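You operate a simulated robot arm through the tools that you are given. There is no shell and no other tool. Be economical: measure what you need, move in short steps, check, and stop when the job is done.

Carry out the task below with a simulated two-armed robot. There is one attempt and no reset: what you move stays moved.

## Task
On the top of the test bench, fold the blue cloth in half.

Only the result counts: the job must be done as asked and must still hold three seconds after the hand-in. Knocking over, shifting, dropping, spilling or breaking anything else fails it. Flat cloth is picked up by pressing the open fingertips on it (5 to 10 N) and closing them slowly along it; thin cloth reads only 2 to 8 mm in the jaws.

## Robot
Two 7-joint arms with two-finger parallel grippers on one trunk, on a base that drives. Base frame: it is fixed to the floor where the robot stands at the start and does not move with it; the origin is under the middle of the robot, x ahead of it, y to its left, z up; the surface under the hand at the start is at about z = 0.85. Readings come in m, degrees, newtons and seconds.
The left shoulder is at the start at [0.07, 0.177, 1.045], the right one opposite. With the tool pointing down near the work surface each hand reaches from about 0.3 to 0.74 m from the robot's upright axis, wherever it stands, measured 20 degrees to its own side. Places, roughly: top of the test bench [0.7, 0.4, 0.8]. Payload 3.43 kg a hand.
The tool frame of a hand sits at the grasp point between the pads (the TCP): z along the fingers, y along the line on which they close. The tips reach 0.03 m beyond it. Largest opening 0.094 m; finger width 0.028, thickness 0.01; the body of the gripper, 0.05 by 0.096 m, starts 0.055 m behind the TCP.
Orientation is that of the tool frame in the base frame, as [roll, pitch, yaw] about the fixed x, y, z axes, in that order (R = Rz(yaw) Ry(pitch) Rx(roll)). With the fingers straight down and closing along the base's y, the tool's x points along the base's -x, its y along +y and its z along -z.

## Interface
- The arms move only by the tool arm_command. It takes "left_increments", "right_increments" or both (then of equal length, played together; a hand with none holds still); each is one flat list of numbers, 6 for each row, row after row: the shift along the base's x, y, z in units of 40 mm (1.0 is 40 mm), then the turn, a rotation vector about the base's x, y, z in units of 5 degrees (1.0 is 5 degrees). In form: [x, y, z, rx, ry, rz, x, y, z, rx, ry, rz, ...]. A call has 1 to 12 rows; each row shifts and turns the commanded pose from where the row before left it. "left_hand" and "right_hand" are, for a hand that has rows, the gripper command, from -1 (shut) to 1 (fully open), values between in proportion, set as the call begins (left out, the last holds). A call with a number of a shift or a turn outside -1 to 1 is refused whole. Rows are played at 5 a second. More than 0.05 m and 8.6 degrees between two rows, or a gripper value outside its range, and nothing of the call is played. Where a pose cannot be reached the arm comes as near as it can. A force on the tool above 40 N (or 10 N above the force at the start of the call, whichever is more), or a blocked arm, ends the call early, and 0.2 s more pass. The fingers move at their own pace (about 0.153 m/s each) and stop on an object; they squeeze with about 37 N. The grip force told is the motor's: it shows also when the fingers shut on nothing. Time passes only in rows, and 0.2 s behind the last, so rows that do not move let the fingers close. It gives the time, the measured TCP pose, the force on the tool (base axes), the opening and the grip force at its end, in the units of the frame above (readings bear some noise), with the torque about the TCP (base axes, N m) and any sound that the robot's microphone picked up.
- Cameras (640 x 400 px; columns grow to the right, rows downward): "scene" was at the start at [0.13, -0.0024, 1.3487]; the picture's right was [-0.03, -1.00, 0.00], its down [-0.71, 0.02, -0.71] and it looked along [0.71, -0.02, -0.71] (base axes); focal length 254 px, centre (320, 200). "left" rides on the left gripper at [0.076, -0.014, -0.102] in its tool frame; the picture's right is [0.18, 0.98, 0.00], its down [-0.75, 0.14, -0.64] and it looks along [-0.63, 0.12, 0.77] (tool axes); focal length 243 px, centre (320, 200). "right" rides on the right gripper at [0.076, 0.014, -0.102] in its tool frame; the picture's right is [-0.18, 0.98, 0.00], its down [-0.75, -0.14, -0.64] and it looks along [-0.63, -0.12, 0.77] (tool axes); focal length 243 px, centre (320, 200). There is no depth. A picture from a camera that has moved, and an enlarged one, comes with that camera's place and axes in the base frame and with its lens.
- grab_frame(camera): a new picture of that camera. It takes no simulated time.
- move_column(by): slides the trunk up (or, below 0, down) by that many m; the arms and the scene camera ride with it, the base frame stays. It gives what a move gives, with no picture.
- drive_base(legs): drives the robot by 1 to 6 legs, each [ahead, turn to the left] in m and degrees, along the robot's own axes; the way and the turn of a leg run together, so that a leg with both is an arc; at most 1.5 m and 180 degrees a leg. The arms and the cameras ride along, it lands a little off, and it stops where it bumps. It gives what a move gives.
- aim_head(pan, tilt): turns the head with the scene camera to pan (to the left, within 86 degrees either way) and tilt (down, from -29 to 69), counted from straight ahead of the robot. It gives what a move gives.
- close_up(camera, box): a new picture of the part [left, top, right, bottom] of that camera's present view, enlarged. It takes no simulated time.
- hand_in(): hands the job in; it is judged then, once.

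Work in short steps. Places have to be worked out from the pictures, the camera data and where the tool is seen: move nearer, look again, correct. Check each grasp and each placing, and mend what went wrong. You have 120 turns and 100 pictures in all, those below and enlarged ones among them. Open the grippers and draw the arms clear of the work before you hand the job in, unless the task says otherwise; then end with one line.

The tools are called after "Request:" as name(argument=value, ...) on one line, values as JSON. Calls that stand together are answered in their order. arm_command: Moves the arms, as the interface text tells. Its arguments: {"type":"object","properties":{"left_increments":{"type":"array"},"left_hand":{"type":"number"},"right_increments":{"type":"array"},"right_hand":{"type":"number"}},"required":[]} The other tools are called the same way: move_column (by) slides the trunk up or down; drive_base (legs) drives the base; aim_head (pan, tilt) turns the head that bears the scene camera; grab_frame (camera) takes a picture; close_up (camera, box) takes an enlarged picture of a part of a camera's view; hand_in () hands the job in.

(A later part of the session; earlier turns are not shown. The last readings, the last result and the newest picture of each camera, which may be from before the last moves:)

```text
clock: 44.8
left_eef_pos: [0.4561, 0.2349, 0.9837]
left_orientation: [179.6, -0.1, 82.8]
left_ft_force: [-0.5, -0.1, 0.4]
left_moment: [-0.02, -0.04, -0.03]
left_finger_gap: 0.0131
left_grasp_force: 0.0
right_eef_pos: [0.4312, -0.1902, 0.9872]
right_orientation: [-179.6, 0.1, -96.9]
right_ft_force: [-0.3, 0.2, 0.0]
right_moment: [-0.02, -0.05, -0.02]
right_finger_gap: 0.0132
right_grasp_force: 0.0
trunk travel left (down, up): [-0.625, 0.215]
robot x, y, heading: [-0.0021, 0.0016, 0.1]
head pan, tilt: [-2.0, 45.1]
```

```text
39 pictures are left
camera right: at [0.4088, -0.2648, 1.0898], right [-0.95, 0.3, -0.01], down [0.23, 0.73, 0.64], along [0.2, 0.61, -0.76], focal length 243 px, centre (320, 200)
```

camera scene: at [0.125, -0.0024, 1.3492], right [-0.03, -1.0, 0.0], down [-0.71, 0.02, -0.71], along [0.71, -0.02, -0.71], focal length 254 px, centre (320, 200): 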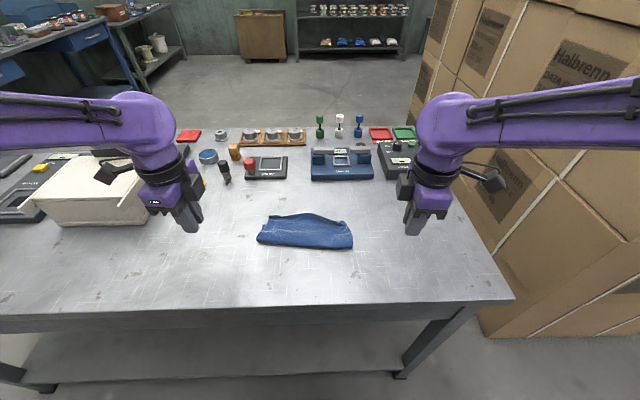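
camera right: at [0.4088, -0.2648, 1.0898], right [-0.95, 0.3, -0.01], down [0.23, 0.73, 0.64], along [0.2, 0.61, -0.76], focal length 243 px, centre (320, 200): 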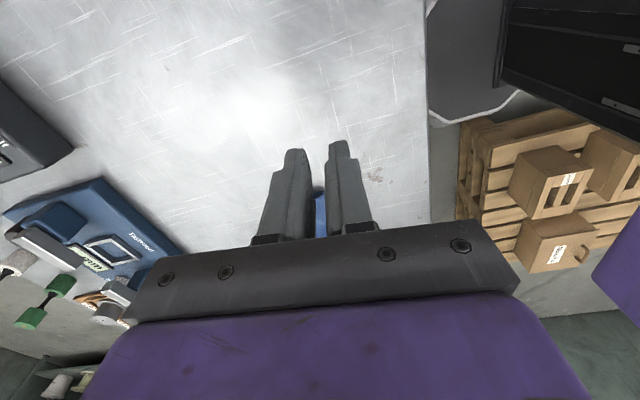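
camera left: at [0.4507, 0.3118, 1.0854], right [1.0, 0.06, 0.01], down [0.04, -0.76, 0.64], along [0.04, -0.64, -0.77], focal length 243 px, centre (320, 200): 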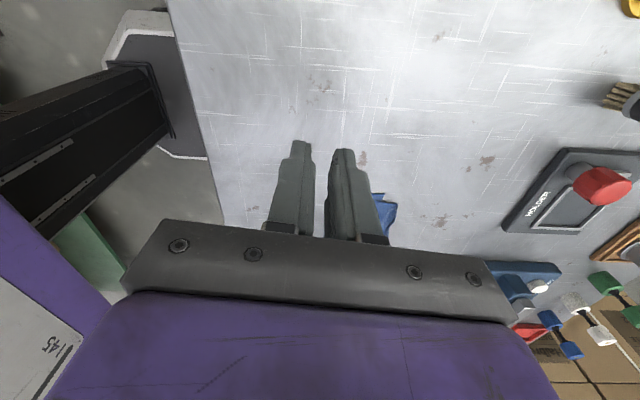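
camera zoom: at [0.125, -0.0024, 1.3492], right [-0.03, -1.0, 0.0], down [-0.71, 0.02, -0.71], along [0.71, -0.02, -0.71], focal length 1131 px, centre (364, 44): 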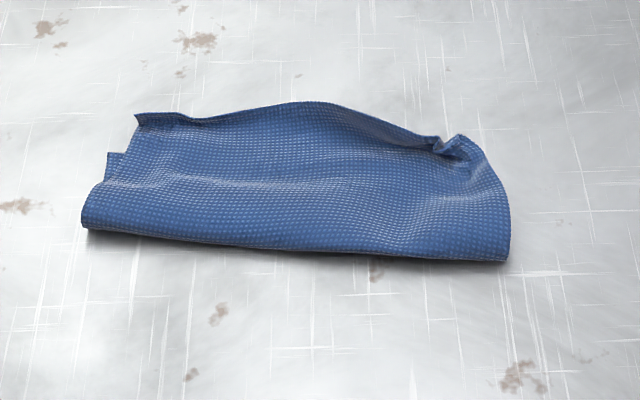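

The fold holds, but the top layer overshoots the bottom's far edge by about 2 cm. I move the left hand over the cloth to get a good overhead look before correcting.

Request:
arm_command(left_increments=[0.2, -0.9, 0.3, 0, 0, 0, 0.2, -0.9, 0.2, 0, 0, 0, 0.2, -0.9, 0.2, 0, 0, 0, 0.2, -0.9, 0, 0, 0, 0, 0.2, -0.9, 0, 0, 0, 0])

Request:
grab_frame(camera="left")

```text
clock: 46.0
left_eef_pos: [0.497, 0.0516, 1.0091]
left_orientation: [-179.9, 0.0, 83.0]
left_ft_force: [-0.1, 0.9, 0.1]
left_moment: [0.0, 0.03, -0.02]
left_finger_gap: 0.0134
left_grasp_force: 0.1
right_eef_pos: [0.4365, -0.19, 0.9839]
right_orientation: [-179.9, 0.1, -97.0]
right_ft_force: [0.0, 0.5, -0.3]
right_moment: [0.02, 0.01, -0.01]
right_finger_gap: 0.0132
right_grasp_force: 0.1
trunk travel left (down, up): [-0.625, 0.215]
robot x, y, heading: [0.0024, -0.001, -0.1]
head pan, tilt: [-2.0, 45.1]
```

```text
38 pictures are left
camera left: at [0.4911, 0.1288, 1.1103], right [1.0, 0.06, 0.0], down [0.05, -0.77, 0.64], along [0.04, -0.64, -0.77], focal length 243 px, centre (320, 200)
```

left: 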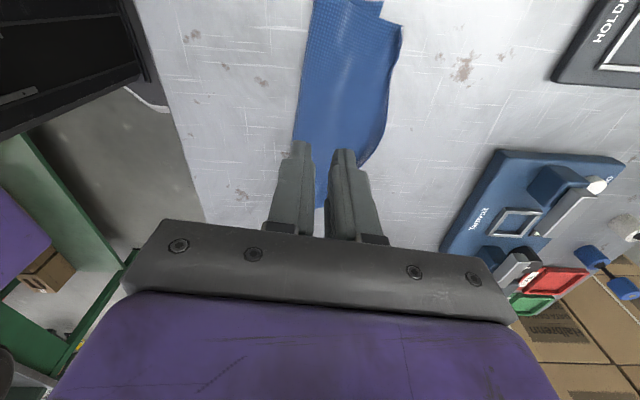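

From above, the top edge is at x ≈ 0.560–0.566 against the bottom edge at ≈ 0.54. I'll re-grip the overhanging top edge and set it back about 2 cm. First I clear the left hand and look from the right.

Request:
arm_command(left_increments=[0, 0.9, 0, 0, 0, 0, 0, 0.9, 0, 0, 0, 0, 0, 0.7, 0, 0, 0, 0], right_increments=[0.6, 0.9, 0.2, 0, 0, 0, 0.6, 0.9, 0.2, 0, 0, 0, 0.6, 0.7, 0.2, 0, 0, 0])

Request:
grab_frame(camera="right")

```text
clock: 46.8
left_eef_pos: [0.4977, 0.1539, 1.0102]
left_orientation: [-180.0, 0.1, 83.0]
left_ft_force: [-0.1, -0.2, 0.5]
left_moment: [-0.03, 0.04, -0.02]
left_finger_gap: 0.0129
left_grasp_force: 0.0
right_eef_pos: [0.5095, -0.0856, 1.005]
right_orientation: [179.9, -0.1, -97.0]
right_ft_force: [0.3, 0.2, -0.5]
right_moment: [0.0, 0.03, -0.02]
right_finger_gap: 0.0135
right_grasp_force: 0.1
trunk travel left (down, up): [-0.625, 0.215]
robot x, y, heading: [0.0023, -0.0018, -0.2]
head pan, tilt: [-2.0, 45.1]
```

```text
37 pictures are left
camera right: at [0.4867, -0.1608, 1.1081], right [-0.95, 0.3, 0.0], down [0.23, 0.73, 0.64], along [0.19, 0.61, -0.77], focal length 243 px, centre (320, 200)
```

right: 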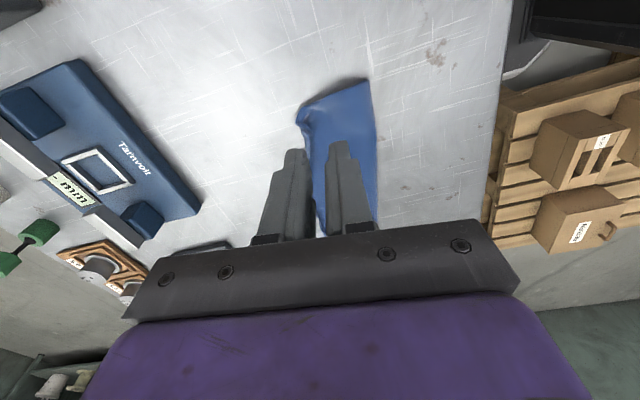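

Request:
close_up(camera="right", box=[260, 60, 420, 160])

Request:
close_up(camera="scene", box=[325, 205, 365, 250])

```text
4.00 times, centred on (340, 110) of right
camera zoom: at [0.4867, -0.1608, 1.1081], right [-0.95, 0.3, 0.0], down [0.23, 0.73, 0.64], along [0.19, 0.61, -0.77], focal length 970 px, centre (240, 560)
```

zoom: 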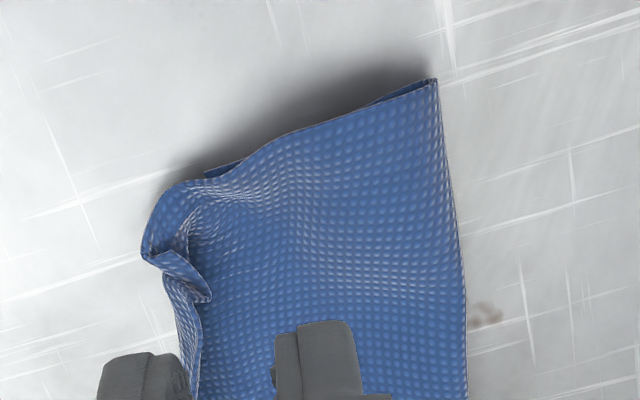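

```text
8.89 times, centred on (345, 228) of scene
camera zoom: at [0.1307, -0.0004, 1.3486], right [-0.03, -1.0, 0.0], down [-0.71, 0.02, -0.71], along [0.7, -0.03, -0.71], focal length 2262 px, centre (98, -44)
```

zoom: 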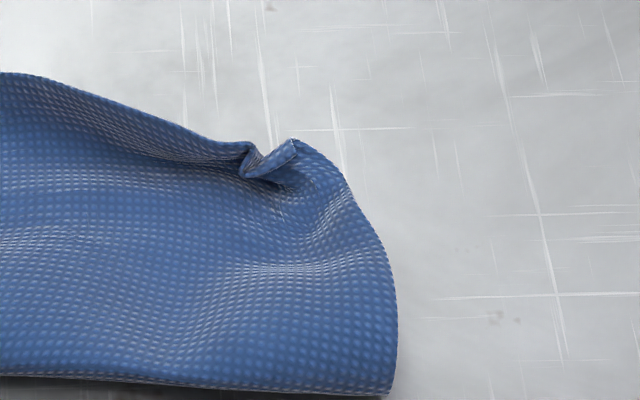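

Corner C got tucked back and the top overshoots by about 2.5 cm overall, so a careful redo is best. I re-grip the overhanging top edge at left (0.552, 0.095) and right (0.532, −0.035).

Request:
arm_command(left_increments=[0.34, -0.37, -0.69, 0, 0, 0, 0.34, -0.37, -0.69, 0, 0, 0, 0.34, -0.37, -0.69, 0, 0, 0, 0.34, -0.37, -0.69, 0, 0, 0, 0, 0, 0, 0, 0, 0], right_increments=[0.14, 0.316, -0.656, 0, 0, 0, 0.14, 0.316, -0.656, 0, 0, 0, 0.14, 0.316, -0.656, 0, 0, 0, 0.14, 0.316, -0.656, 0, 0, 0, 0, 0, 0, 0, 0, 0], left_hand=-0.45, right_hand=-0.45)

Request:
grab_frame(camera="left")

Request:
grab_frame(camera="right")

```text
clock: 48.0
left_eef_pos: [0.5511, 0.0955, 0.9024]
left_orientation: [179.9, 0.0, 83.0]
left_ft_force: [0.0, -0.9, -0.8]
left_moment: [0.01, 0.0, 0.0]
left_finger_gap: 0.0261
left_grasp_force: 0.1
right_eef_pos: [0.5357, -0.0361, 0.9025]
right_orientation: [-179.9, 0.0, -97.0]
right_ft_force: [-1.0, -0.5, -0.3]
right_moment: [0.02, -0.03, 0.0]
right_finger_gap: 0.026
right_grasp_force: 0.0
trunk travel left (down, up): [-0.625, 0.215]
robot x, y, heading: [0.0008, -0.0009, 0.2]
head pan, tilt: [-2.0, 45.1]
```

```text
34 pictures are left
camera left: at [0.5453, 0.1728, 1.0048], right [1.0, 0.06, 0.0], down [0.05, -0.76, 0.64], along [0.04, -0.64, -0.77], focal length 243 px, centre (320, 200)
```

left: 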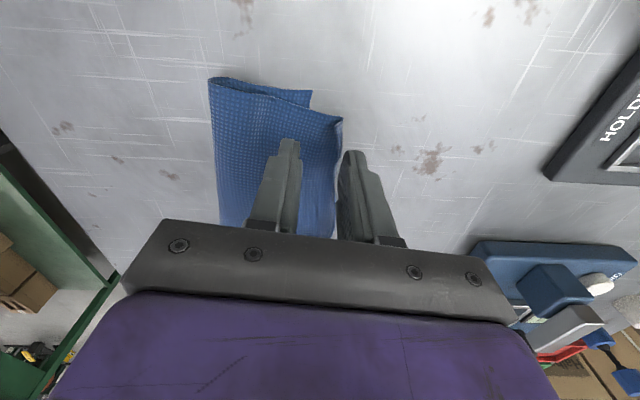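

```text
33 pictures are left
camera right: at [0.512, -0.1112, 1.0058], right [-0.95, 0.3, 0.0], down [0.23, 0.73, 0.64], along [0.2, 0.61, -0.77], focal length 243 px, centre (320, 200)
```

right: 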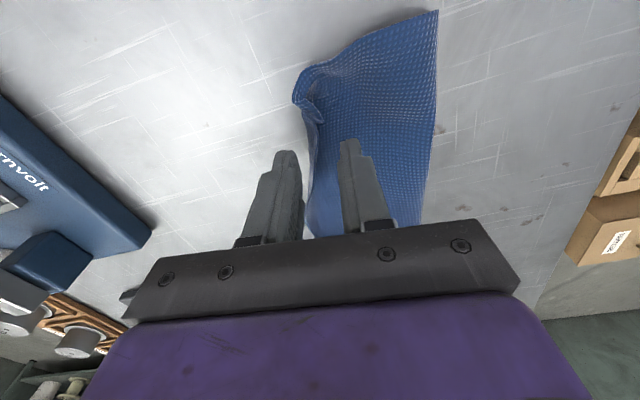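

The far fingers are just outside the edge on both sides. I lower to near contact.

Request:
arm_command(left_increments=[-0.03, 0, -0.25, 0, 0, 0, 0, 0, -0.2, 0, 0, 0, 0, 0, 0, 0, 0, 0], right_increments=[-0.05, 0, -0.25, 0, 0, 0, 0, 0, -0.2, 0, 0, 0, 0, 0, 0, 0, 0, 0])

Request:
arm_command(left_increments=[0, 0, -0.04, 0, 0, 0, 0, 0, 0, 0, 0, 0], right_increments=[0, 0, -0.04, 0, 0, 0, 0, 0, 0, 0, 0, 0])

```text
clock: 48.8
left_eef_pos: [0.5506, 0.0953, 0.8829]
left_orientation: [-180.0, 0.0, 83.0]
left_ft_force: [0.2, 0.5, 2.3]
left_moment: [0.02, 0.03, 0.01]
left_finger_gap: 0.0261
left_grasp_force: 0.0
right_eef_pos: [0.5334, -0.0369, 0.8845]
right_orientation: [180.0, 0.0, -97.1]
right_ft_force: [-0.7, 0.2, -0.6]
right_moment: [-0.01, 0.01, -0.03]
right_finger_gap: 0.0259
right_grasp_force: 0.1
trunk travel left (down, up): [-0.625, 0.215]
robot x, y, heading: [0.001, -0.0029, -0.1]
head pan, tilt: [-2.0, 45.1]
```

```text
clock: 49.4
left_eef_pos: [0.5518, 0.0952, 0.8823]
left_orientation: [179.9, 0.0, 83.1]
left_ft_force: [0.4, 0.8, 8.9]
left_moment: [0.11, 0.12, 0.01]
left_finger_gap: 0.0255
left_grasp_force: 0.0
right_eef_pos: [0.5329, -0.038, 0.883]
right_orientation: [-179.9, -0.1, -97.0]
right_ft_force: [-0.5, -0.2, 0.2]
right_moment: [0.0, -0.01, -0.02]
right_finger_gap: 0.0258
right_grasp_force: 0.1
trunk travel left (down, up): [-0.625, 0.215]
robot x, y, heading: [-0.0003, -0.0004, 0.1]
head pan, tilt: [-2.0, 45.1]
```

Left presses at 9 N; I lower the right slightly and close in steps.

Request:
arm_command(left_increments=[0, 0, 0, 0, 0, 0, 0, 0, 0, 0, 0, 0], right_increments=[0, 0, -0.035, 0, 0, 0, 0, 0, 0, 0, 0, 0], left_hand=-0.55, right_hand=-0.5)

Request:
arm_command(left_increments=[0, 0, 0, 0, 0, 0], right_increments=[0, 0, 0, 0, 0, 0], left_hand=-0.68, right_hand=-0.66)

Request:
arm_command(left_increments=[0, 0, 0, 0, 0, 0], right_increments=[0, 0, 0, 0, 0, 0], left_hand=-0.82, right_hand=-0.82)

Request:
arm_command(left_increments=[0, 0, 0, 0, 0, 0, 0, 0, 0, 0, 0, 0], right_increments=[0, 0, 0, 0, 0, 0, 0, 0, 0, 0, 0, 0], left_hand=-1, right_hand=-1)

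Request:
arm_command(left_increments=[0, 0, 0.4, 0, 0, 0, 0, 0, 0.4, 0, 0, 0, 0, 0, 0.2, 0, 0, 0, 0, 0, 0, 0, 0, 0], right_increments=[0, 0, 0.4, 0, 0, 0, 0, 0, 0.4, 0, 0, 0, 0, 0, 0.2, 0, 0, 0, 0, 0, 0, 0, 0, 0])

Request:
grab_frame(camera="left")

Request:
grab_frame(camera="right")

Request:
close_up(camera="scene", box=[220, 160, 400, 280])

```text
clock: 50.0
left_eef_pos: [0.5491, 0.096, 0.8824]
left_orientation: [179.8, 0.1, 83.0]
left_ft_force: [1.6, 0.1, 8.9]
left_moment: [0.08, 0.12, 0.02]
left_finger_gap: 0.0204
left_grasp_force: 0.0
right_eef_pos: [0.5333, -0.0375, 0.8828]
right_orientation: [-179.8, 0.1, -97.0]
right_ft_force: [1.3, -0.1, 7.5]
right_moment: [0.04, 0.13, -0.01]
right_finger_gap: 0.0231
right_grasp_force: 0.2
trunk travel left (down, up): [-0.625, 0.215]
robot x, y, heading: [0.0007, 0.002, -0.2]
head pan, tilt: [-2.0, 45.1]
```

```text
clock: 50.4
left_eef_pos: [0.5493, 0.095, 0.8819]
left_orientation: [179.8, 0.0, 83.0]
left_ft_force: [0.5, -0.9, 9.4]
left_moment: [0.07, 0.11, -0.01]
left_finger_gap: 0.0148
left_grasp_force: 0.1
right_eef_pos: [0.5325, -0.0383, 0.8825]
right_orientation: [-179.8, 0.1, -96.9]
right_ft_force: [0.8, 0.1, 10.0]
right_moment: [0.01, 0.16, -0.01]
right_finger_gap: 0.0158
right_grasp_force: 0.2
trunk travel left (down, up): [-0.625, 0.215]
robot x, y, heading: [-0.0019, -0.0014, 0.1]
head pan, tilt: [-2.0, 45.1]
```

```text
clock: 50.8
left_eef_pos: [0.5497, 0.0952, 0.8829]
left_orientation: [179.8, 0.0, 82.9]
left_ft_force: [-1.3, -0.7, 8.9]
left_moment: [0.03, 0.06, -0.01]
left_finger_gap: 0.0084
left_grasp_force: 0.0
right_eef_pos: [0.5304, -0.0364, 0.8825]
right_orientation: [-179.8, 0.0, -97.0]
right_ft_force: [-0.2, 0.1, 10.9]
right_moment: [0.03, 0.17, -0.03]
right_finger_gap: 0.0087
right_grasp_force: 0.7
trunk travel left (down, up): [-0.625, 0.215]
robot x, y, heading: [0.0023, 0.0023, -0.1]
head pan, tilt: [-2.0, 45.1]
```

```text
clock: 51.4
left_eef_pos: [0.5509, 0.0956, 0.8822]
left_orientation: [179.9, 0.0, 83.0]
left_ft_force: [-1.5, -0.3, 8.0]
left_moment: [-0.02, 0.04, 0.02]
left_finger_gap: 0.0028
left_grasp_force: 36.7
right_eef_pos: [0.5311, -0.0371, 0.8826]
right_orientation: [-179.9, 0.1, -97.1]
right_ft_force: [-0.9, 0.5, 10.7]
right_moment: [0.04, 0.12, 0.02]
right_finger_gap: 0.0022
right_grasp_force: 37.3
trunk travel left (down, up): [-0.625, 0.215]
robot x, y, heading: [-0.0015, -0.0022, -0.0]
head pan, tilt: [-2.0, 45.1]
```

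```text
clock: 52.4
left_eef_pos: [0.554, 0.0954, 0.9206]
left_orientation: [-180.0, -0.1, 83.0]
left_ft_force: [0.2, 0.7, 0.4]
left_moment: [-0.01, 0.0, -0.04]
left_finger_gap: 0.0025
left_grasp_force: 36.9
right_eef_pos: [0.531, -0.0359, 0.9214]
right_orientation: [-179.9, 0.0, -97.0]
right_ft_force: [0.6, 1.0, 1.3]
right_moment: [0.01, 0.01, 0.01]
right_finger_gap: 0.0026
right_grasp_force: 37.2
trunk travel left (down, up): [-0.625, 0.215]
robot x, y, heading: [0.0009, 0.0034, -0.1]
head pan, tilt: [-2.0, 45.1]
```

```text
32 pictures are left
camera left: at [0.5476, 0.1734, 1.0234], right [1.0, 0.06, 0.0], down [0.05, -0.77, 0.64], along [0.04, -0.64, -0.77], focal length 243 px, centre (320, 200)
```

left: 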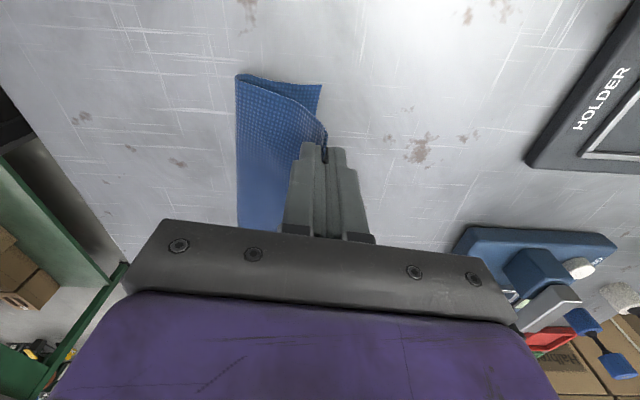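

```text
31 pictures are left
camera right: at [0.5078, -0.1115, 1.0236], right [-0.95, 0.3, 0.0], down [0.23, 0.73, 0.64], along [0.19, 0.61, -0.77], focal length 243 px, centre (320, 200)
```

right: 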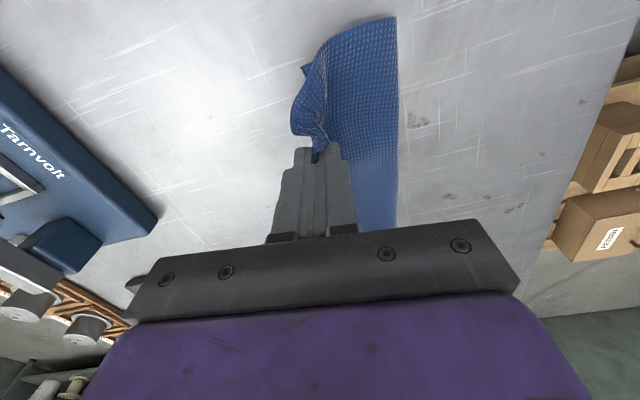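

```text
3.33 times, centred on (310, 220) of scene
camera zoom: at [0.1298, -0.0024, 1.3487], right [-0.03, -1.0, 0.0], down [-0.71, 0.02, -0.71], along [0.71, -0.02, -0.71], focal length 848 px, centre (353, 133)
```

zoom: 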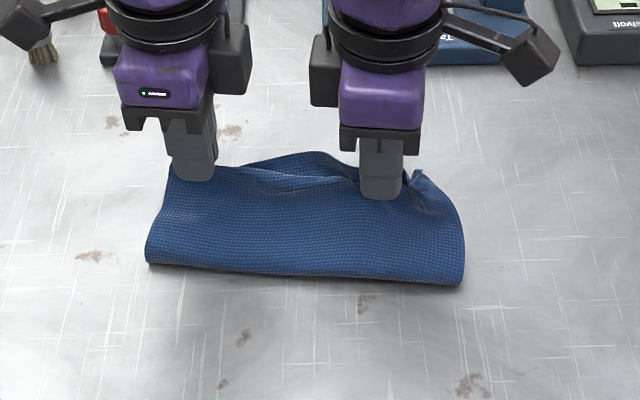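

Only the top layer is held. I unfold the cloth back toward the robot.

Request:
arm_command(left_increments=[-0.2, 0.048, 0.5, 0, 0, 0, -0.45, 0.048, 0.3, 0, 0, 0, -0.55, 0.048, 0, 0, 0, 0, -0.55, 0.048, 0, 0, 0, 0, -0.55, 0.048, -0.1, 0, 0, 0, -0.5, 0.048, -0.2, 0, 0, 0, -0.5, 0.048, -0.3, 0, 0, 0, -0.4, 0.048, -0.4, 0, 0, 0, -0.25, 0.048, -0.4, 0, 0, 0, -0.07, 0.048, -0.15, 0, 0, 0, 0, 0, 0, 0, 0, 0], right_increments=[-0.2, 0.048, 0.5, 0, 0, 0, -0.45, 0.048, 0.3, 0, 0, 0, -0.55, 0.048, 0, 0, 0, 0, -0.55, 0.048, 0, 0, 0, 0, -0.55, 0.048, -0.1, 0, 0, 0, -0.5, 0.048, -0.2, 0, 0, 0, -0.5, 0.048, -0.3, 0, 0, 0, -0.4, 0.048, -0.4, 0, 0, 0, -0.25, 0.048, -0.4, 0, 0, 0, -0.07, 0.048, -0.15, 0, 0, 0, 0, 0, 0, 0, 0, 0])

Request:
close_up(camera="scene", box=[220, 190, 400, 310])

Request:
grab_frame(camera="right")

```text
clock: 54.8
left_eef_pos: [0.3899, 0.1143, 0.8914]
left_orientation: [-180.0, 0.0, 83.0]
left_ft_force: [-0.5, 0.2, -0.6]
left_moment: [-0.01, -0.02, 0.01]
left_finger_gap: 0.0027
left_grasp_force: 36.9
right_eef_pos: [0.3701, -0.0186, 0.8928]
right_orientation: [-179.9, 0.0, -97.0]
right_ft_force: [-0.6, 0.0, -0.3]
right_moment: [0.04, 0.02, 0.01]
right_finger_gap: 0.0024
right_grasp_force: 36.7
trunk travel left (down, up): [-0.625, 0.215]
robot x, y, heading: [0.0029, 0.0004, -0.0]
head pan, tilt: [-2.0, 45.1]
```

```text
3.33 times, centred on (310, 250) of scene
camera zoom: at [0.1299, -0.0025, 1.3487], right [-0.03, -1.0, 0.0], down [-0.71, 0.02, -0.71], along [0.71, -0.02, -0.71], focal length 848 px, centre (353, 33)
```

zoom: 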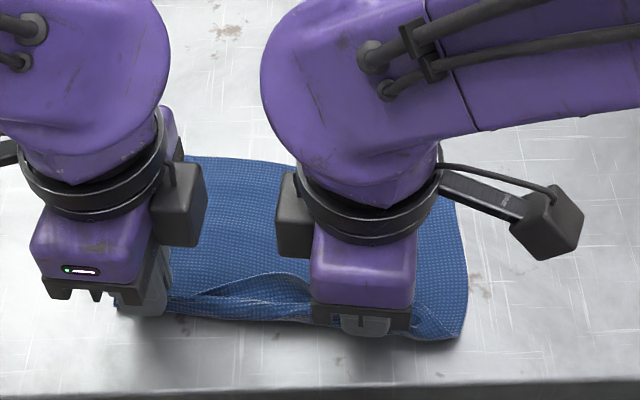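

```text
28 pictures are left
camera right: at [0.3475, -0.0941, 0.9962], right [-0.95, 0.3, 0.0], down [0.23, 0.73, 0.64], along [0.19, 0.61, -0.77], focal length 243 px, centre (320, 200)
```

right: 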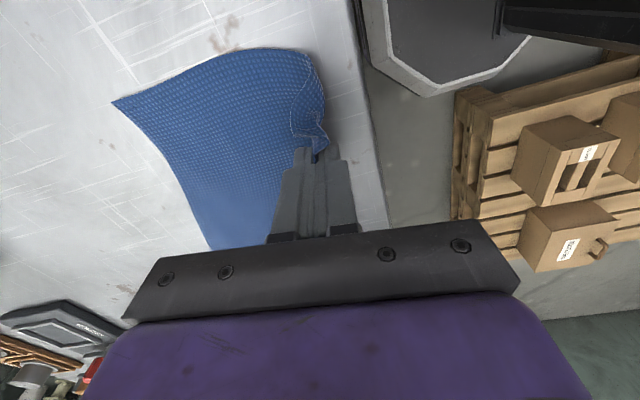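

Unfolded, but the edge strip is curling forward. I tilt the hands the other way (fingers leaning outward), pull back slightly and spread a little so the edge lays down toward the robot.

Request:
arm_command(left_increments=[-0.1, 0.03, 0, 0, -1, 0, -0.1, 0.03, 0, 0, -1, 0, -0.1, 0.03, 0, 0, -1, 0, -0.1, 0.03, -0.05, 0, -1, 0, -0.1, 0.03, -0.1, 0, -1, 0, -0.1, 0, -0.1, 0, -1, 0, 0, 0, 0, 0, 0, 0], right_increments=[-0.1, -0.03, 0, 0, -1, 0, -0.1, -0.03, 0, 0, -1, 0, -0.1, -0.03, 0, 0, -1, 0, -0.1, -0.03, -0.05, 0, -1, 0, -0.1, -0.03, -0.1, 0, -1, 0, -0.1, 0, -0.1, 0, -1, 0, 0, 0, 0, 0, 0, 0])

Request:
arm_command(left_increments=[0, 0, 0, 0, 0, 0, 0, 0, 0, 0, 0, 0], right_increments=[0, 0, 0, 0, 0, 0, 0, 0, 0, 0, 0, 0], left_hand=-0.72, right_hand=-0.72)

Request:
arm_command(left_increments=[-0.15, 0, 0.25, 0, 0, 0, -0.2, 0, 0.35, 0, 0, 0, -0.2, 0, 0.35, 0, 0, 0, 0, 0, 0.5, 0, 1, 0, 0.2, 0.7, 0.5, 0, 1, 0, 0.2, 0.9, 0.2, 0, 1, 0, 0, 0.9, 0, 0, 1, 0, 0, 0.9, 0, 0, 1, 0, 0, 0, 0, 0, 1, 0], right_increments=[-0.15, 0, 0.25, 0, 0, 0, -0.2, 0, 0.35, 0, 0, 0, -0.2, 0, 0.35, 0, 0, 0, 0, 0, 0.5, 0, 1, 0, 0.2, -0.7, 0.5, 0, 1, 0, 0.2, -0.9, 0.2, 0, 1, 0, 0, -0.9, 0, 0, 1, 0, 0, -0.9, 0, 0, 1, 0, 0, -0.9, 0, 0, 1, 0])

Request:
close_up(camera="scene", box=[230, 200, 380, 300])

```text
clock: 56.4
left_eef_pos: [0.3755, 0.1105, 0.8831]
left_orientation: [150.1, -3.6, 84.0]
left_ft_force: [-14.4, -4.3, 13.5]
left_moment: [-0.26, 0.44, -0.27]
left_finger_gap: 0.0028
left_grasp_force: 37.0
left hand out of reach, approached as far as the arm can: row 6
right_eef_pos: [0.3449, -0.0248, 0.8832]
right_orientation: [-150.1, 3.4, -95.9]
right_ft_force: [2.6, 6.6, -0.7]
right_moment: [0.18, 0.02, 0.03]
right_finger_gap: 0.0024
right_grasp_force: 36.8
trunk travel left (down, up): [-0.625, 0.215]
robot x, y, heading: [-0.002, 0.0004, 0.1]
head pan, tilt: [-2.0, 45.1]
```

```text
clock: 57.0
left_eef_pos: [0.3783, 0.1114, 0.8834]
left_orientation: [150.0, -3.6, 84.0]
left_ft_force: [2.5, 2.9, 21.9]
left_moment: [-0.12, -0.11, 0.03]
left_finger_gap: 0.0069
left_grasp_force: 0.1
right_eef_pos: [0.3463, -0.0245, 0.8829]
right_orientation: [-149.9, 3.5, -96.1]
right_ft_force: [-1.2, -1.0, 18.6]
right_moment: [-0.25, -0.03, -0.02]
right_finger_gap: 0.0079
right_grasp_force: 0.1
trunk travel left (down, up): [-0.625, 0.215]
robot x, y, heading: [0.0021, 0.0032, 0.1]
head pan, tilt: [-2.0, 45.1]
```

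```text
clock: 59.0
left_eef_pos: [0.3889, 0.2364, 0.9683]
left_orientation: [-179.7, -0.2, 82.9]
left_ft_force: [0.5, -1.1, 0.4]
left_moment: [0.03, 0.03, -0.01]
left_finger_gap: 0.0134
left_grasp_force: 0.1
left hand out of reach, approached as far as the arm can: row 1, 2, 3
right_eef_pos: [0.3426, -0.2011, 0.969]
right_orientation: [179.8, 0.2, -97.2]
right_ft_force: [0.4, -0.8, 0.0]
right_moment: [0.02, 0.0, 0.0]
right_finger_gap: 0.0131
right_grasp_force: 0.0
trunk travel left (down, up): [-0.625, 0.215]
robot x, y, heading: [-0.0021, -0.0013, -0.2]
head pan, tilt: [-2.0, 45.1]
```

```text
4.00 times, centred on (305, 250) of scene
camera zoom: at [0.1307, -0.0071, 1.3486], right [-0.04, -1.0, 0.0], down [-0.71, 0.03, -0.71], along [0.7, -0.02, -0.71], focal length 1018 px, centre (380, 0)
```

zoom: 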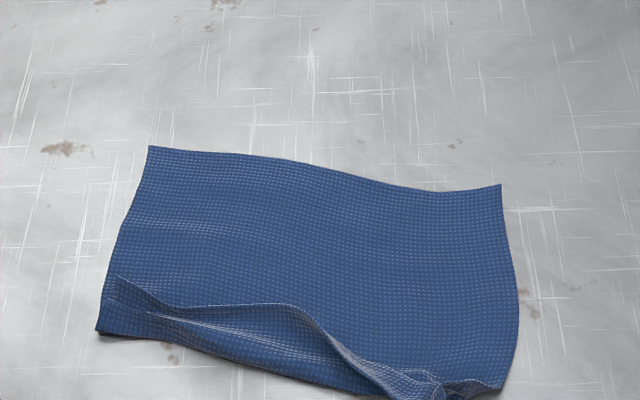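

The near strip still curls up over the cloth. I look at the whole near side.

Request:
close_up(camera="scene", box=[240, 240, 370, 320])

Request:
grab_frame(camera="right")

```text
4.92 times, centred on (305, 280) of scene
camera zoom: at [0.1307, -0.0071, 1.3486], right [-0.04, -1.0, 0.0], down [-0.71, 0.03, -0.71], along [0.7, -0.02, -0.71], focal length 1253 px, centre (394, -194)
```

zoom: 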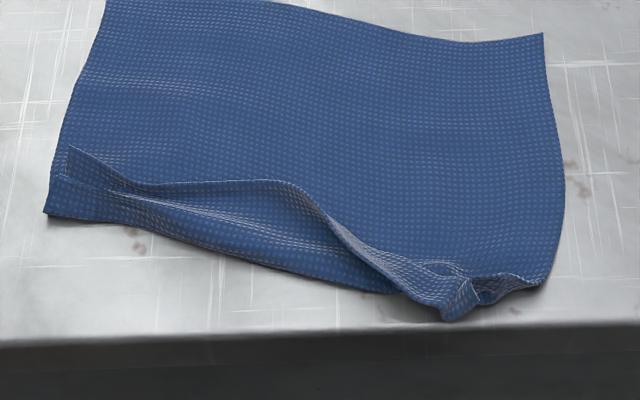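

```text
25 pictures are left
camera right: at [0.3194, -0.2774, 1.0716], right [-0.95, 0.3, 0.0], down [0.23, 0.73, 0.64], along [0.19, 0.62, -0.76], focal length 243 px, centre (320, 200)
```

right: 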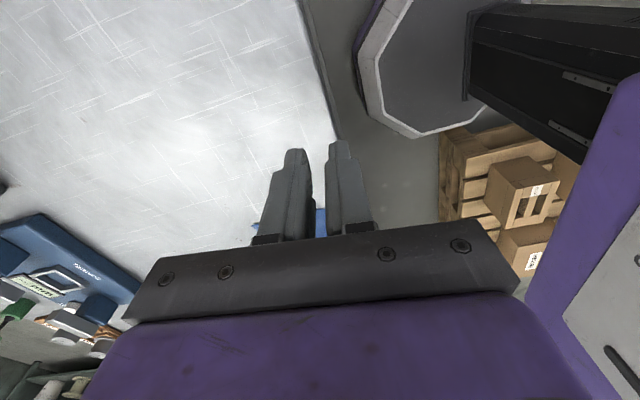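

The cloth has crept toward the bench front (bench edge x ≈ 0.325) and its near strip is rolled forward. I drive the robot back 10 cm for working room, arms clear and high.

Request:
drive_base(legs=[[-0.1, 0]])

Request:
close_up(camera="scene", box=[230, 170, 390, 270])

```text
clock: 60.1
left_eef_pos: [0.2874, 0.2392, 0.9672]
left_orientation: [179.9, 0.0, 82.9]
left_ft_force: [0.3, 0.4, -1.2]
left_moment: [0.01, -0.01, 0.01]
left_finger_gap: 0.0131
left_grasp_force: 0.0
right_eef_pos: [0.2405, -0.1989, 0.9689]
right_orientation: [180.0, 0.0, -97.1]
right_ft_force: [0.2, 0.1, 0.2]
right_moment: [-0.01, -0.05, -0.01]
right_finger_gap: 0.0131
right_grasp_force: 0.1
trunk travel left (down, up): [-0.625, 0.215]
robot x, y, heading: [-0.1005, 0.0021, -0.0]
head pan, tilt: [-2.0, 45.1]
```

```text
4.00 times, centred on (310, 220) of scene
camera zoom: at [0.0293, -0.0026, 1.3487], right [-0.04, -1.0, 0.0], down [-0.71, 0.03, -0.71], along [0.71, -0.03, -0.71], focal length 1018 px, centre (360, 120)
```

zoom: 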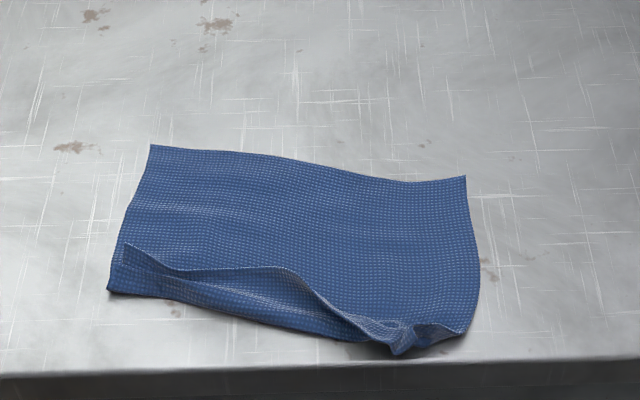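

I'll press closed fingertips near the far edge and drag the cloth forward, away from the bench front. First I move into position above it.

Request:
arm_command(left_increments=[0.783, -0.622, -0.28, 0, 0, 0, 0.783, -0.622, -0.28, 0, 0, 0, 0.783, -0.622, -0.28, 0, 0, 0, 0.783, -0.622, -0.28, 0, 0, 0, 0.783, -0.622, -0.28, 0, 0, 0, 0.783, -0.622, -0.28, 0, 0, 0, 0, 0, -0.4, 0, 0, 0, 0, 0, 0, 0, 0, 0], right_increments=[0.852, 0.642, -0.288, 0, 0, 0, 0.852, 0.642, -0.288, 0, 0, 0, 0.852, 0.642, -0.288, 0, 0, 0, 0.852, 0.642, -0.288, 0, 0, 0, 0.852, 0.642, -0.288, 0, 0, 0, 0.852, 0.642, -0.288, 0, 0, 0, 0, 0, -0.4, 0, 0, 0, 0, 0, 0, 0, 0, 0], left_hand=-1, right_hand=-1)

Request:
arm_command(left_increments=[0, 0, -0.05, 0, 0, 0, 0, 0, 0, 0, 0, 0], right_increments=[0, 0, -0.05, 0, 0, 0, 0, 0, 0, 0, 0, 0])

```text
clock: 62.0
left_eef_pos: [0.4746, 0.0871, 0.8857]
left_orientation: [-180.0, 0.0, 83.0]
left_ft_force: [-0.2, -0.1, 0.1]
left_moment: [-0.01, -0.01, 0.01]
left_finger_gap: 0.0001
left_grasp_force: 32.8
right_eef_pos: [0.4453, -0.0433, 0.8841]
right_orientation: [-179.9, 0.0, -97.1]
right_ft_force: [0.0, 0.4, 0.2]
right_moment: [-0.01, 0.01, -0.03]
right_finger_gap: 0.0001
right_grasp_force: 32.6
trunk travel left (down, up): [-0.625, 0.215]
robot x, y, heading: [-0.1013, -0.0001, -0.2]
head pan, tilt: [-2.0, 45.1]
```

```text
clock: 62.5
left_eef_pos: [0.474, 0.0885, 0.8842]
left_orientation: [-180.0, 0.0, 82.8]
left_ft_force: [0.8, 0.2, 0.4]
left_moment: [0.0, 0.0, 0.03]
left_finger_gap: 0.0
left_grasp_force: 33.1
right_eef_pos: [0.4444, -0.044, 0.8819]
right_orientation: [179.9, 0.1, -97.1]
right_ft_force: [0.4, -0.4, 0.5]
right_moment: [-0.03, 0.01, -0.04]
right_finger_gap: 0.0003
right_grasp_force: 33.5
trunk travel left (down, up): [-0.625, 0.215]
robot x, y, heading: [-0.1023, -0.0017, -0.1]
head pan, tilt: [-2.0, 45.1]
```

A little lower to reach contact.

Request:
arm_command(left_increments=[0, 0, -0.05, 0, 0, 0, 0, 0, -0.03, 0, 0, 0, 0, 0, 0, 0, 0, 0], right_increments=[0, 0, -0.05, 0, 0, 0, 0, 0, 0, 0, 0, 0, 0, 0, 0, 0, 0, 0])

```text
clock: 63.4
left_eef_pos: [0.4752, 0.0893, 0.8813]
left_orientation: [180.0, 0.0, 82.8]
left_ft_force: [0.7, -1.5, 3.6]
left_moment: [-0.03, 0.02, 0.01]
left_finger_gap: 0.0
left_grasp_force: 33.1
right_eef_pos: [0.4447, -0.0443, 0.8807]
right_orientation: [-179.8, 0.0, -97.1]
right_ft_force: [1.4, 0.4, 6.5]
right_moment: [-0.01, -0.08, 0.01]
right_finger_gap: 0.0
right_grasp_force: 33.7
trunk travel left (down, up): [-0.625, 0.215]
robot x, y, heading: [-0.0993, -0.001, -0.1]
head pan, tilt: [-2.0, 45.1]
```

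Light contact (4–6 N). I press a touch more and drag 8 cm forward.

Request:
arm_command(left_increments=[0, 0, -0.035, 0, 0, 0, 0.25, 0, 0, 0, 0, 0, 0.25, 0, 0, 0, 0, 0, 0.25, 0, 0, 0, 0, 0, 0.25, 0, 0, 0, 0, 0, 0.25, 0, 0, 0, 0, 0, 0.25, 0, 0, 0, 0, 0, 0.25, 0, 0, 0, 0, 0, 0.25, 0, 0, 0, 0, 0, 0, 0, 0, 0, 0, 0], right_increments=[0, 0, -0.02, 0, 0, 0, 0.25, 0, 0, 0, 0, 0, 0.25, 0, 0, 0, 0, 0, 0.25, 0, 0, 0, 0, 0, 0.25, 0, 0, 0, 0, 0, 0.25, 0, 0, 0, 0, 0, 0.25, 0, 0, 0, 0, 0, 0.25, 0, 0, 0, 0, 0, 0.25, 0, 0, 0, 0, 0, 0, 0, 0, 0, 0, 0])

Request:
close_up(camera="scene", box=[230, 150, 390, 250])

```text
clock: 65.5
left_eef_pos: [0.551, 0.0883, 0.8807]
left_orientation: [179.5, -0.1, 82.9]
left_ft_force: [-1.2, -0.6, 31.5]
left_moment: [-0.01, 0.15, 0.0]
left_finger_gap: 0.0
left_grasp_force: 32.9
right_eef_pos: [0.523, -0.0461, 0.8822]
right_orientation: [-179.8, 0.2, -97.1]
right_ft_force: [0.0, 1.2, -0.5]
right_moment: [0.03, 0.0, 0.0]
right_finger_gap: 0.0
right_grasp_force: 33.1
trunk travel left (down, up): [-0.625, 0.215]
robot x, y, heading: [-0.0967, -0.0006, 0.0]
head pan, tilt: [-2.0, 45.1]
```

```text
4.00 times, centred on (310, 200) of scene
camera zoom: at [0.0243, -0.0033, 1.3494], right [-0.04, -1.0, 0.0], down [-0.7, 0.03, -0.71], along [0.71, -0.03, -0.71], focal length 1018 px, centre (360, 200)
```

zoom: 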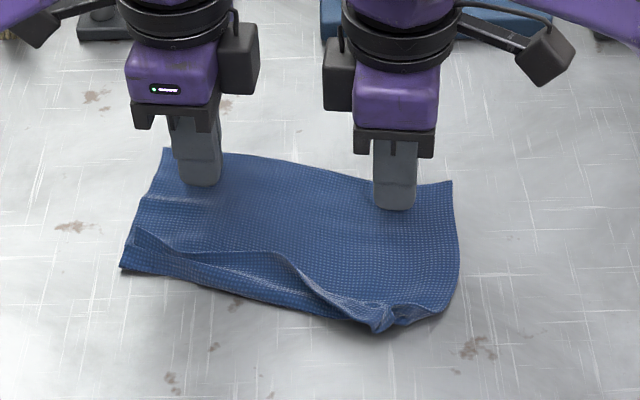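

Dragging works well. Next I flip the rolled strip back: the hands go just beyond its free edge, fingertips about 2–3 mm above the cloth, and sweep toward the robot.

Request:
arm_command(left_increments=[0, 0, 0.5, 0, 0, 0, -0.5, 0.2, 0.1, 0, 0, 0, -0.4, 0.2, 0, 0, 0, 0, 0, 0, -0.3, 0, 0, 0, 0, 0, -0.15, 0, 0, 0, 0, 0, 0, 0, 0, 0], right_increments=[0, 0, 0.5, 0, 0, 0, -0.6, 0.6, 0.1, 0, 0, 0, -0.6, 0.6, 0, 0, 0, 0, 0, 0, -0.3, 0, 0, 0, 0, 0, -0.15, 0, 0, 0, 0, 0, 0, 0, 0, 0])

```text
clock: 67.0
left_eef_pos: [0.5219, 0.1054, 0.8828]
left_orientation: [-179.9, 0.0, 82.9]
left_ft_force: [-0.6, -0.8, 0.6]
left_moment: [-0.01, 0.01, -0.03]
left_finger_gap: 0.0001
left_grasp_force: 33.3
right_eef_pos: [0.4779, 0.0011, 0.8875]
right_orientation: [-179.9, 0.0, -97.1]
right_ft_force: [-0.2, 0.4, 0.6]
right_moment: [0.02, -0.02, 0.04]
right_finger_gap: 0.0
right_grasp_force: 33.4
trunk travel left (down, up): [-0.625, 0.215]
robot x, y, heading: [-0.1016, 0.0035, -0.0]
head pan, tilt: [-2.0, 45.1]
```

I set the heights equal and sweep both hands about 7.5 cm toward the robot, rising a little at the end.

Request:
arm_command(left_increments=[-0.2, 0, 0.04, 0, 0, 0, -0.25, 0, 0, 0, 0, 0, -0.25, 0, 0, 0, 0, 0, -0.25, 0, 0, 0, 0, 0, -0.25, 0, 0, 0, 0, 0, -0.25, 0, 0.05, 0, 0, 0, -0.25, 0, 0.1, 0, 0, 0, -0.25, 0, 0.1, 0, 0, 0], right_increments=[-0.2, 0, -0.06, 0, 0, 0, -0.25, 0, 0, 0, 0, 0, -0.25, 0, 0, 0, 0, 0, -0.25, 0, 0, 0, 0, 0, -0.25, 0, 0, 0, 0, 0, -0.25, 0, 0.05, 0, 0, 0, -0.25, 0, 0.1, 0, 0, 0, -0.25, 0, 0.1, 0, 0, 0])

Request:
close_up(camera="scene", box=[230, 160, 390, 260])

```text
clock: 68.8
left_eef_pos: [0.4399, 0.105, 0.8972]
left_orientation: [-179.9, 0.0, 82.9]
left_ft_force: [-0.3, 0.2, 0.0]
left_moment: [0.02, -0.01, 0.03]
left_finger_gap: 0.0
left_grasp_force: 32.7
right_eef_pos: [0.3985, 0.0027, 0.895]
right_orientation: [180.0, 0.0, -97.1]
right_ft_force: [-0.6, -0.9, 0.9]
right_moment: [-0.01, -0.03, 0.01]
right_finger_gap: 0.0
right_grasp_force: 33.1
trunk travel left (down, up): [-0.625, 0.215]
robot x, y, heading: [-0.103, -0.0021, -0.0]
head pan, tilt: [-2.0, 45.1]
```

```text
4.00 times, centred on (310, 210) of scene
camera zoom: at [0.0288, -0.0026, 1.3488], right [-0.04, -1.0, 0.0], down [-0.71, 0.03, -0.71], along [0.71, -0.03, -0.71], focal length 1018 px, centre (360, 160)
```

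zoom: 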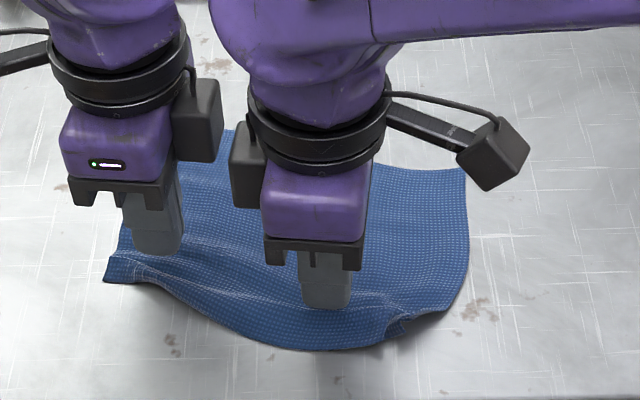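

The sweep flipped the strip out flat. I back the hands off and check.

Request:
arm_command(left_increments=[0, 0, 0.8, 0, 0, 0, 0, 0.7, 0.7, 0, 0, 0, 0, 0.9, 0, 0, 0, 0, 0, 0.9, 0, 0, 0, 0, 0, 0.8, 0, 0, 0, 0], right_increments=[0, 0, 0.8, 0, 0, 0, 0, -0.8, 0.7, 0, 0, 0, 0, -1, 0, 0, 0, 0, 0, -1, 0, 0, 0, 0, 0, -1, 0, 0, 0, 0])

Request:
close_up(camera="scene", box=[230, 160, 390, 260])

```text
clock: 70.0
left_eef_pos: [0.4402, 0.2378, 0.955]
left_orientation: [180.0, 0.0, 82.8]
left_ft_force: [0.0, 0.0, 0.5]
left_moment: [-0.01, 0.0, 0.02]
left_finger_gap: 0.0
left_grasp_force: 32.6
right_eef_pos: [0.3992, -0.1495, 0.9524]
right_orientation: [-180.0, 0.1, -97.1]
right_ft_force: [-0.3, -0.9, 0.1]
right_moment: [0.02, 0.03, 0.03]
right_finger_gap: 0.0
right_grasp_force: 33.3
trunk travel left (down, up): [-0.625, 0.215]
robot x, y, heading: [-0.0988, 0.0038, 0.1]
head pan, tilt: [-2.0, 45.1]
```

```text
4.00 times, centred on (310, 210) of scene
camera zoom: at [0.0296, -0.0027, 1.3487], right [-0.04, -1.0, 0.0], down [-0.71, 0.03, -0.71], along [0.71, -0.03, -0.71], focal length 1018 px, centre (360, 160)
```

zoom: 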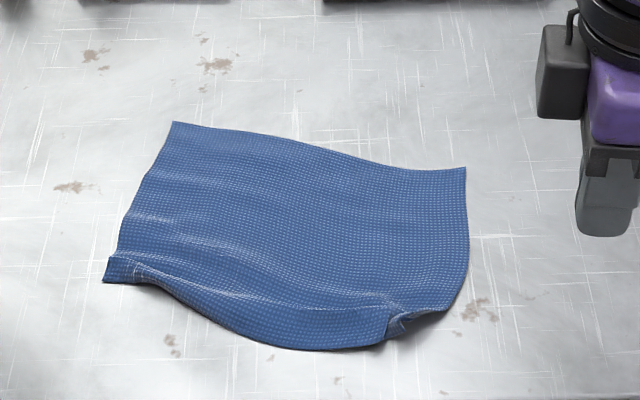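

Almost flat, except corner C is still tucked. I zoom in on it.

Request:
close_up(camera="scene", box=[312, 222, 352, 250])

```text
14.29 times, centred on (332, 236) of scene
camera zoom: at [0.0296, -0.0027, 1.3487], right [-0.04, -1.0, 0.0], down [-0.71, 0.03, -0.71], along [0.71, -0.03, -0.71], focal length 3635 px, centre (149, -314)
```

zoom: 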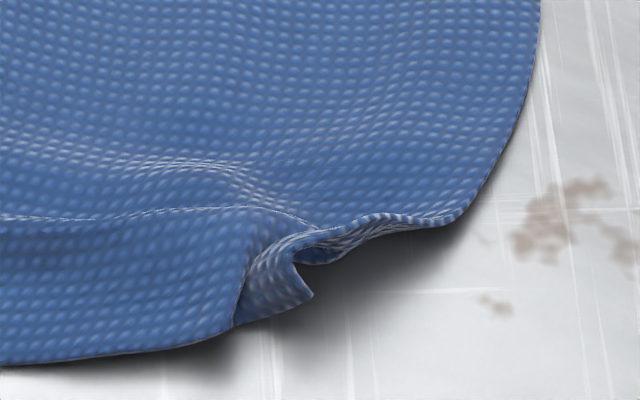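

C is at (0.380, −0.044), drawn in by about 2 cm from where it should be, ≈ (0.36, −0.064). I press a closed right fingertip on that corner and drag it outward.

Request:
arm_command(right_increments=[0, 0.96, 0, 0, 0, 0, -0.05, 0.96, -0.3, 0, 0, 0, -0.1, 0.96, -0.6, 0, 0, 0, 0, 0, -0.6, 0, 0, 0, 0, 0, -0.2, 0, 0, 0, 0, 0, 0, 0, 0, 0])

Request:
arm_command(right_increments=[0, 0, -0.06, 0, 0, 0, 0, 0, 0, 0, 0, 0])

```text
clock: 71.3
left_eef_pos: [0.4395, 0.2385, 0.954]
left_orientation: [180.0, 0.0, 83.0]
left_ft_force: [0.2, -0.6, 0.0]
left_moment: [0.0, 0.01, 0.01]
left_finger_gap: 0.0
left_grasp_force: 32.8
right_eef_pos: [0.3942, -0.0331, 0.8839]
right_orientation: [179.9, -0.1, -97.1]
right_ft_force: [0.1, 1.0, -0.1]
right_moment: [0.03, 0.0, -0.02]
right_finger_gap: 0.0
right_grasp_force: 32.5
trunk travel left (down, up): [-0.625, 0.215]
robot x, y, heading: [-0.1025, 0.0002, -0.3]
head pan, tilt: [-2.0, 45.1]
```

```text
clock: 72.0
left_eef_pos: [0.4398, 0.2377, 0.9536]
left_orientation: [-180.0, 0.1, 82.9]
left_ft_force: [0.3, 0.1, 0.5]
left_moment: [0.03, -0.01, -0.02]
left_finger_gap: 0.0
left_grasp_force: 33.0
right_eef_pos: [0.3945, -0.0339, 0.883]
right_orientation: [180.0, 0.0, -97.2]
right_ft_force: [0.6, 0.0, 0.4]
right_moment: [-0.06, -0.01, 0.01]
right_finger_gap: 0.0
right_grasp_force: 32.6
trunk travel left (down, up): [-0.625, 0.215]
robot x, y, heading: [-0.0995, 0.0024, -0.1]
head pan, tilt: [-2.0, 45.1]
```

No contact yet; I press down further and then drag toward (−x, −y).

Request:
arm_command(right_increments=[0, 0, -0.05, 0, 0, 0, 0, 0, -0.05, 0, 0, 0, 0, 0, 0, 0, 0, 0])

Request:
arm_command(right_increments=[-0.1, -0.12, 0, 0, 0, 0, -0.1, -0.12, 0, 0, 0, 0, -0.1, -0.12, 0, 0, 0, 0, -0.1, -0.12, 0, 0, 0, 0, -0.1, -0.12, 0, 0, 0, 0, 0, 0, 0, 0, 0, 0])

Request:
arm_command(right_increments=[0, 0, 0.6, 0, 0, 0, 0, 0, 0.9, 0, 0, 0, 0, -0.9, 0.3, 0, 0, 0, 0, -0.9, 0, 0, 0, 0, 0, -0.9, 0, 0, 0, 0])

Request:
close_up(camera="scene", box=[230, 160, 390, 260])

```text
clock: 72.8
left_eef_pos: [0.4391, 0.2387, 0.9564]
left_orientation: [179.9, -0.1, 82.9]
left_ft_force: [-0.4, -0.2, 1.3]
left_moment: [-0.01, -0.01, -0.02]
left_finger_gap: 0.0
left_grasp_force: 33.0
right_eef_pos: [0.3933, -0.0321, 0.8816]
right_orientation: [-179.7, 0.1, -97.1]
right_ft_force: [3.1, -1.6, 21.7]
right_moment: [-0.08, 0.03, 0.03]
right_finger_gap: 0.0
right_grasp_force: 33.3
trunk travel left (down, up): [-0.625, 0.215]
robot x, y, heading: [-0.103, 0.0033, -0.0]
head pan, tilt: [-2.0, 45.1]
```

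```text
clock: 74.2
left_eef_pos: [0.4393, 0.2385, 0.9548]
left_orientation: [179.8, 0.1, 82.9]
left_ft_force: [0.3, 0.6, 0.0]
left_moment: [0.04, 0.02, -0.02]
left_finger_gap: 0.0
left_grasp_force: 33.2
right_eef_pos: [0.3723, -0.0562, 0.8813]
right_orientation: [-179.6, 0.5, -97.3]
right_ft_force: [-3.1, 1.9, 19.0]
right_moment: [0.06, 0.22, -0.03]
right_finger_gap: 0.0002
right_grasp_force: 32.5
trunk travel left (down, up): [-0.625, 0.215]
robot x, y, heading: [-0.0959, 0.0016, -0.1]
head pan, tilt: [-2.0, 45.1]
stopped in row 6 (right hand): the force on the tool passed its limit at 40 N (the readings are from after the stop); the commanded pose is now the measured one
```

```text
clock: 75.4
left_eef_pos: [0.44, 0.2372, 0.9548]
left_orientation: [-179.9, 0.0, 83.0]
left_ft_force: [-0.5, 0.0, 0.1]
left_moment: [0.02, -0.01, 0.0]
left_finger_gap: 0.0
left_grasp_force: 32.7
right_eef_pos: [0.3733, -0.1649, 0.9495]
right_orientation: [-179.8, 0.1, -97.2]
right_ft_force: [0.6, -0.6, 0.0]
right_moment: [0.05, -0.01, 0.0]
right_finger_gap: 0.0
right_grasp_force: 32.8
trunk travel left (down, up): [-0.625, 0.215]
robot x, y, heading: [-0.0996, 0.0013, -0.1]
head pan, tilt: [-2.0, 45.1]
```

```text
4.00 times, centred on (310, 210) of scene
camera zoom: at [0.0295, -0.0042, 1.3487], right [-0.04, -1.0, 0.0], down [-0.71, 0.03, -0.71], along [0.71, -0.02, -0.71], focal length 1018 px, centre (360, 160)
```

zoom: 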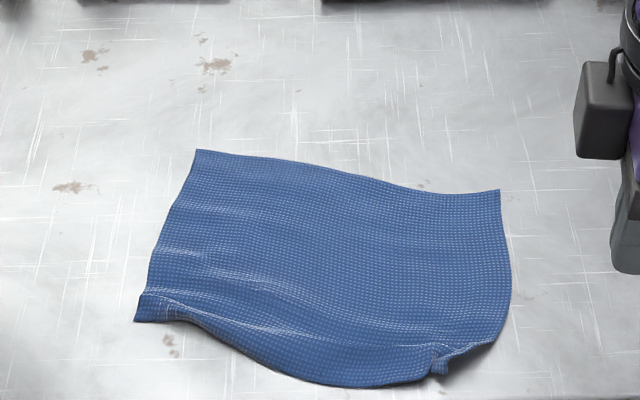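

The whole cloth shifted instead, so it needs pinning. I put the left fingertip at (0.48, 0.02) as an anchor and the right near C, then pull C out again.

Request:
arm_command(left_increments=[0.167, -0.904, 0, 0, 0, 0, 0.167, -0.904, 0, 0, 0, 0, 0.167, -0.904, 0, 0, 0, 0, 0.167, -0.904, 0, 0, 0, 0, 0.167, -0.904, 0, 0, 0, 0, 0.167, -0.904, 0, 0, 0, 0, 0, 0, -0.6, 0, 0, 0, 0, 0, -0.6, 0, 0, 0, 0, 0, -0.58, 0, 0, 0, 0, 0, 0, 0, 0, 0], right_increments=[0, 0, 0, 0, 0, 0, 0, 0, 0, 0, 0, 0, 0, 0, 0, 0, 0, 0, -0.08, 0.975, 0, 0, 0, 0, -0.08, 0.975, 0, 0, 0, 0, -0.08, 0.975, 0, 0, 0, 0, 0, 0, -0.6, 0, 0, 0, 0, 0, -0.6, 0, 0, 0, 0, 0, -0.44, 0, 0, 0, 0, 0, 0, 0, 0, 0])

Request:
arm_command(left_increments=[0, 0, -0.05, 0, 0, 0, 0, 0, -0.05, 0, 0, 0, 0, 0, 0, 0, 0, 0], right_increments=[0, 0, -0.05, 0, 0, 0, 0, 0, 0, 0, 0, 0, 0, 0, 0, 0, 0, 0])

```text
clock: 77.6
left_eef_pos: [0.4822, 0.0212, 0.8853]
left_orientation: [180.0, 0.0, 82.9]
left_ft_force: [0.5, -1.3, 0.4]
left_moment: [0.0, -0.01, 0.0]
left_finger_gap: 0.0
left_grasp_force: 32.7
right_eef_pos: [0.3638, -0.0474, 0.8832]
right_orientation: [-179.8, 0.2, -97.2]
right_ft_force: [0.2, -1.3, -0.1]
right_moment: [0.03, -0.04, -0.02]
right_finger_gap: 0.0
right_grasp_force: 32.7
trunk travel left (down, up): [-0.625, 0.215]
robot x, y, heading: [-0.0997, 0.0005, -0.1]
head pan, tilt: [-2.0, 45.1]
```

```text
clock: 78.4
left_eef_pos: [0.4813, 0.0219, 0.8807]
left_orientation: [-180.0, 0.0, 83.1]
left_ft_force: [2.0, 0.2, 7.6]
left_moment: [0.0, -0.01, -0.01]
left_finger_gap: 0.0
left_grasp_force: 33.4
right_eef_pos: [0.3649, -0.046, 0.8835]
right_orientation: [-179.8, 0.2, -97.3]
right_ft_force: [0.8, 0.2, 0.4]
right_moment: [-0.01, 0.02, 0.0]
right_finger_gap: 0.0001
right_grasp_force: 32.7
trunk travel left (down, up): [-0.625, 0.215]
robot x, y, heading: [-0.1047, 0.0015, -0.1]
head pan, tilt: [-2.0, 45.1]
```

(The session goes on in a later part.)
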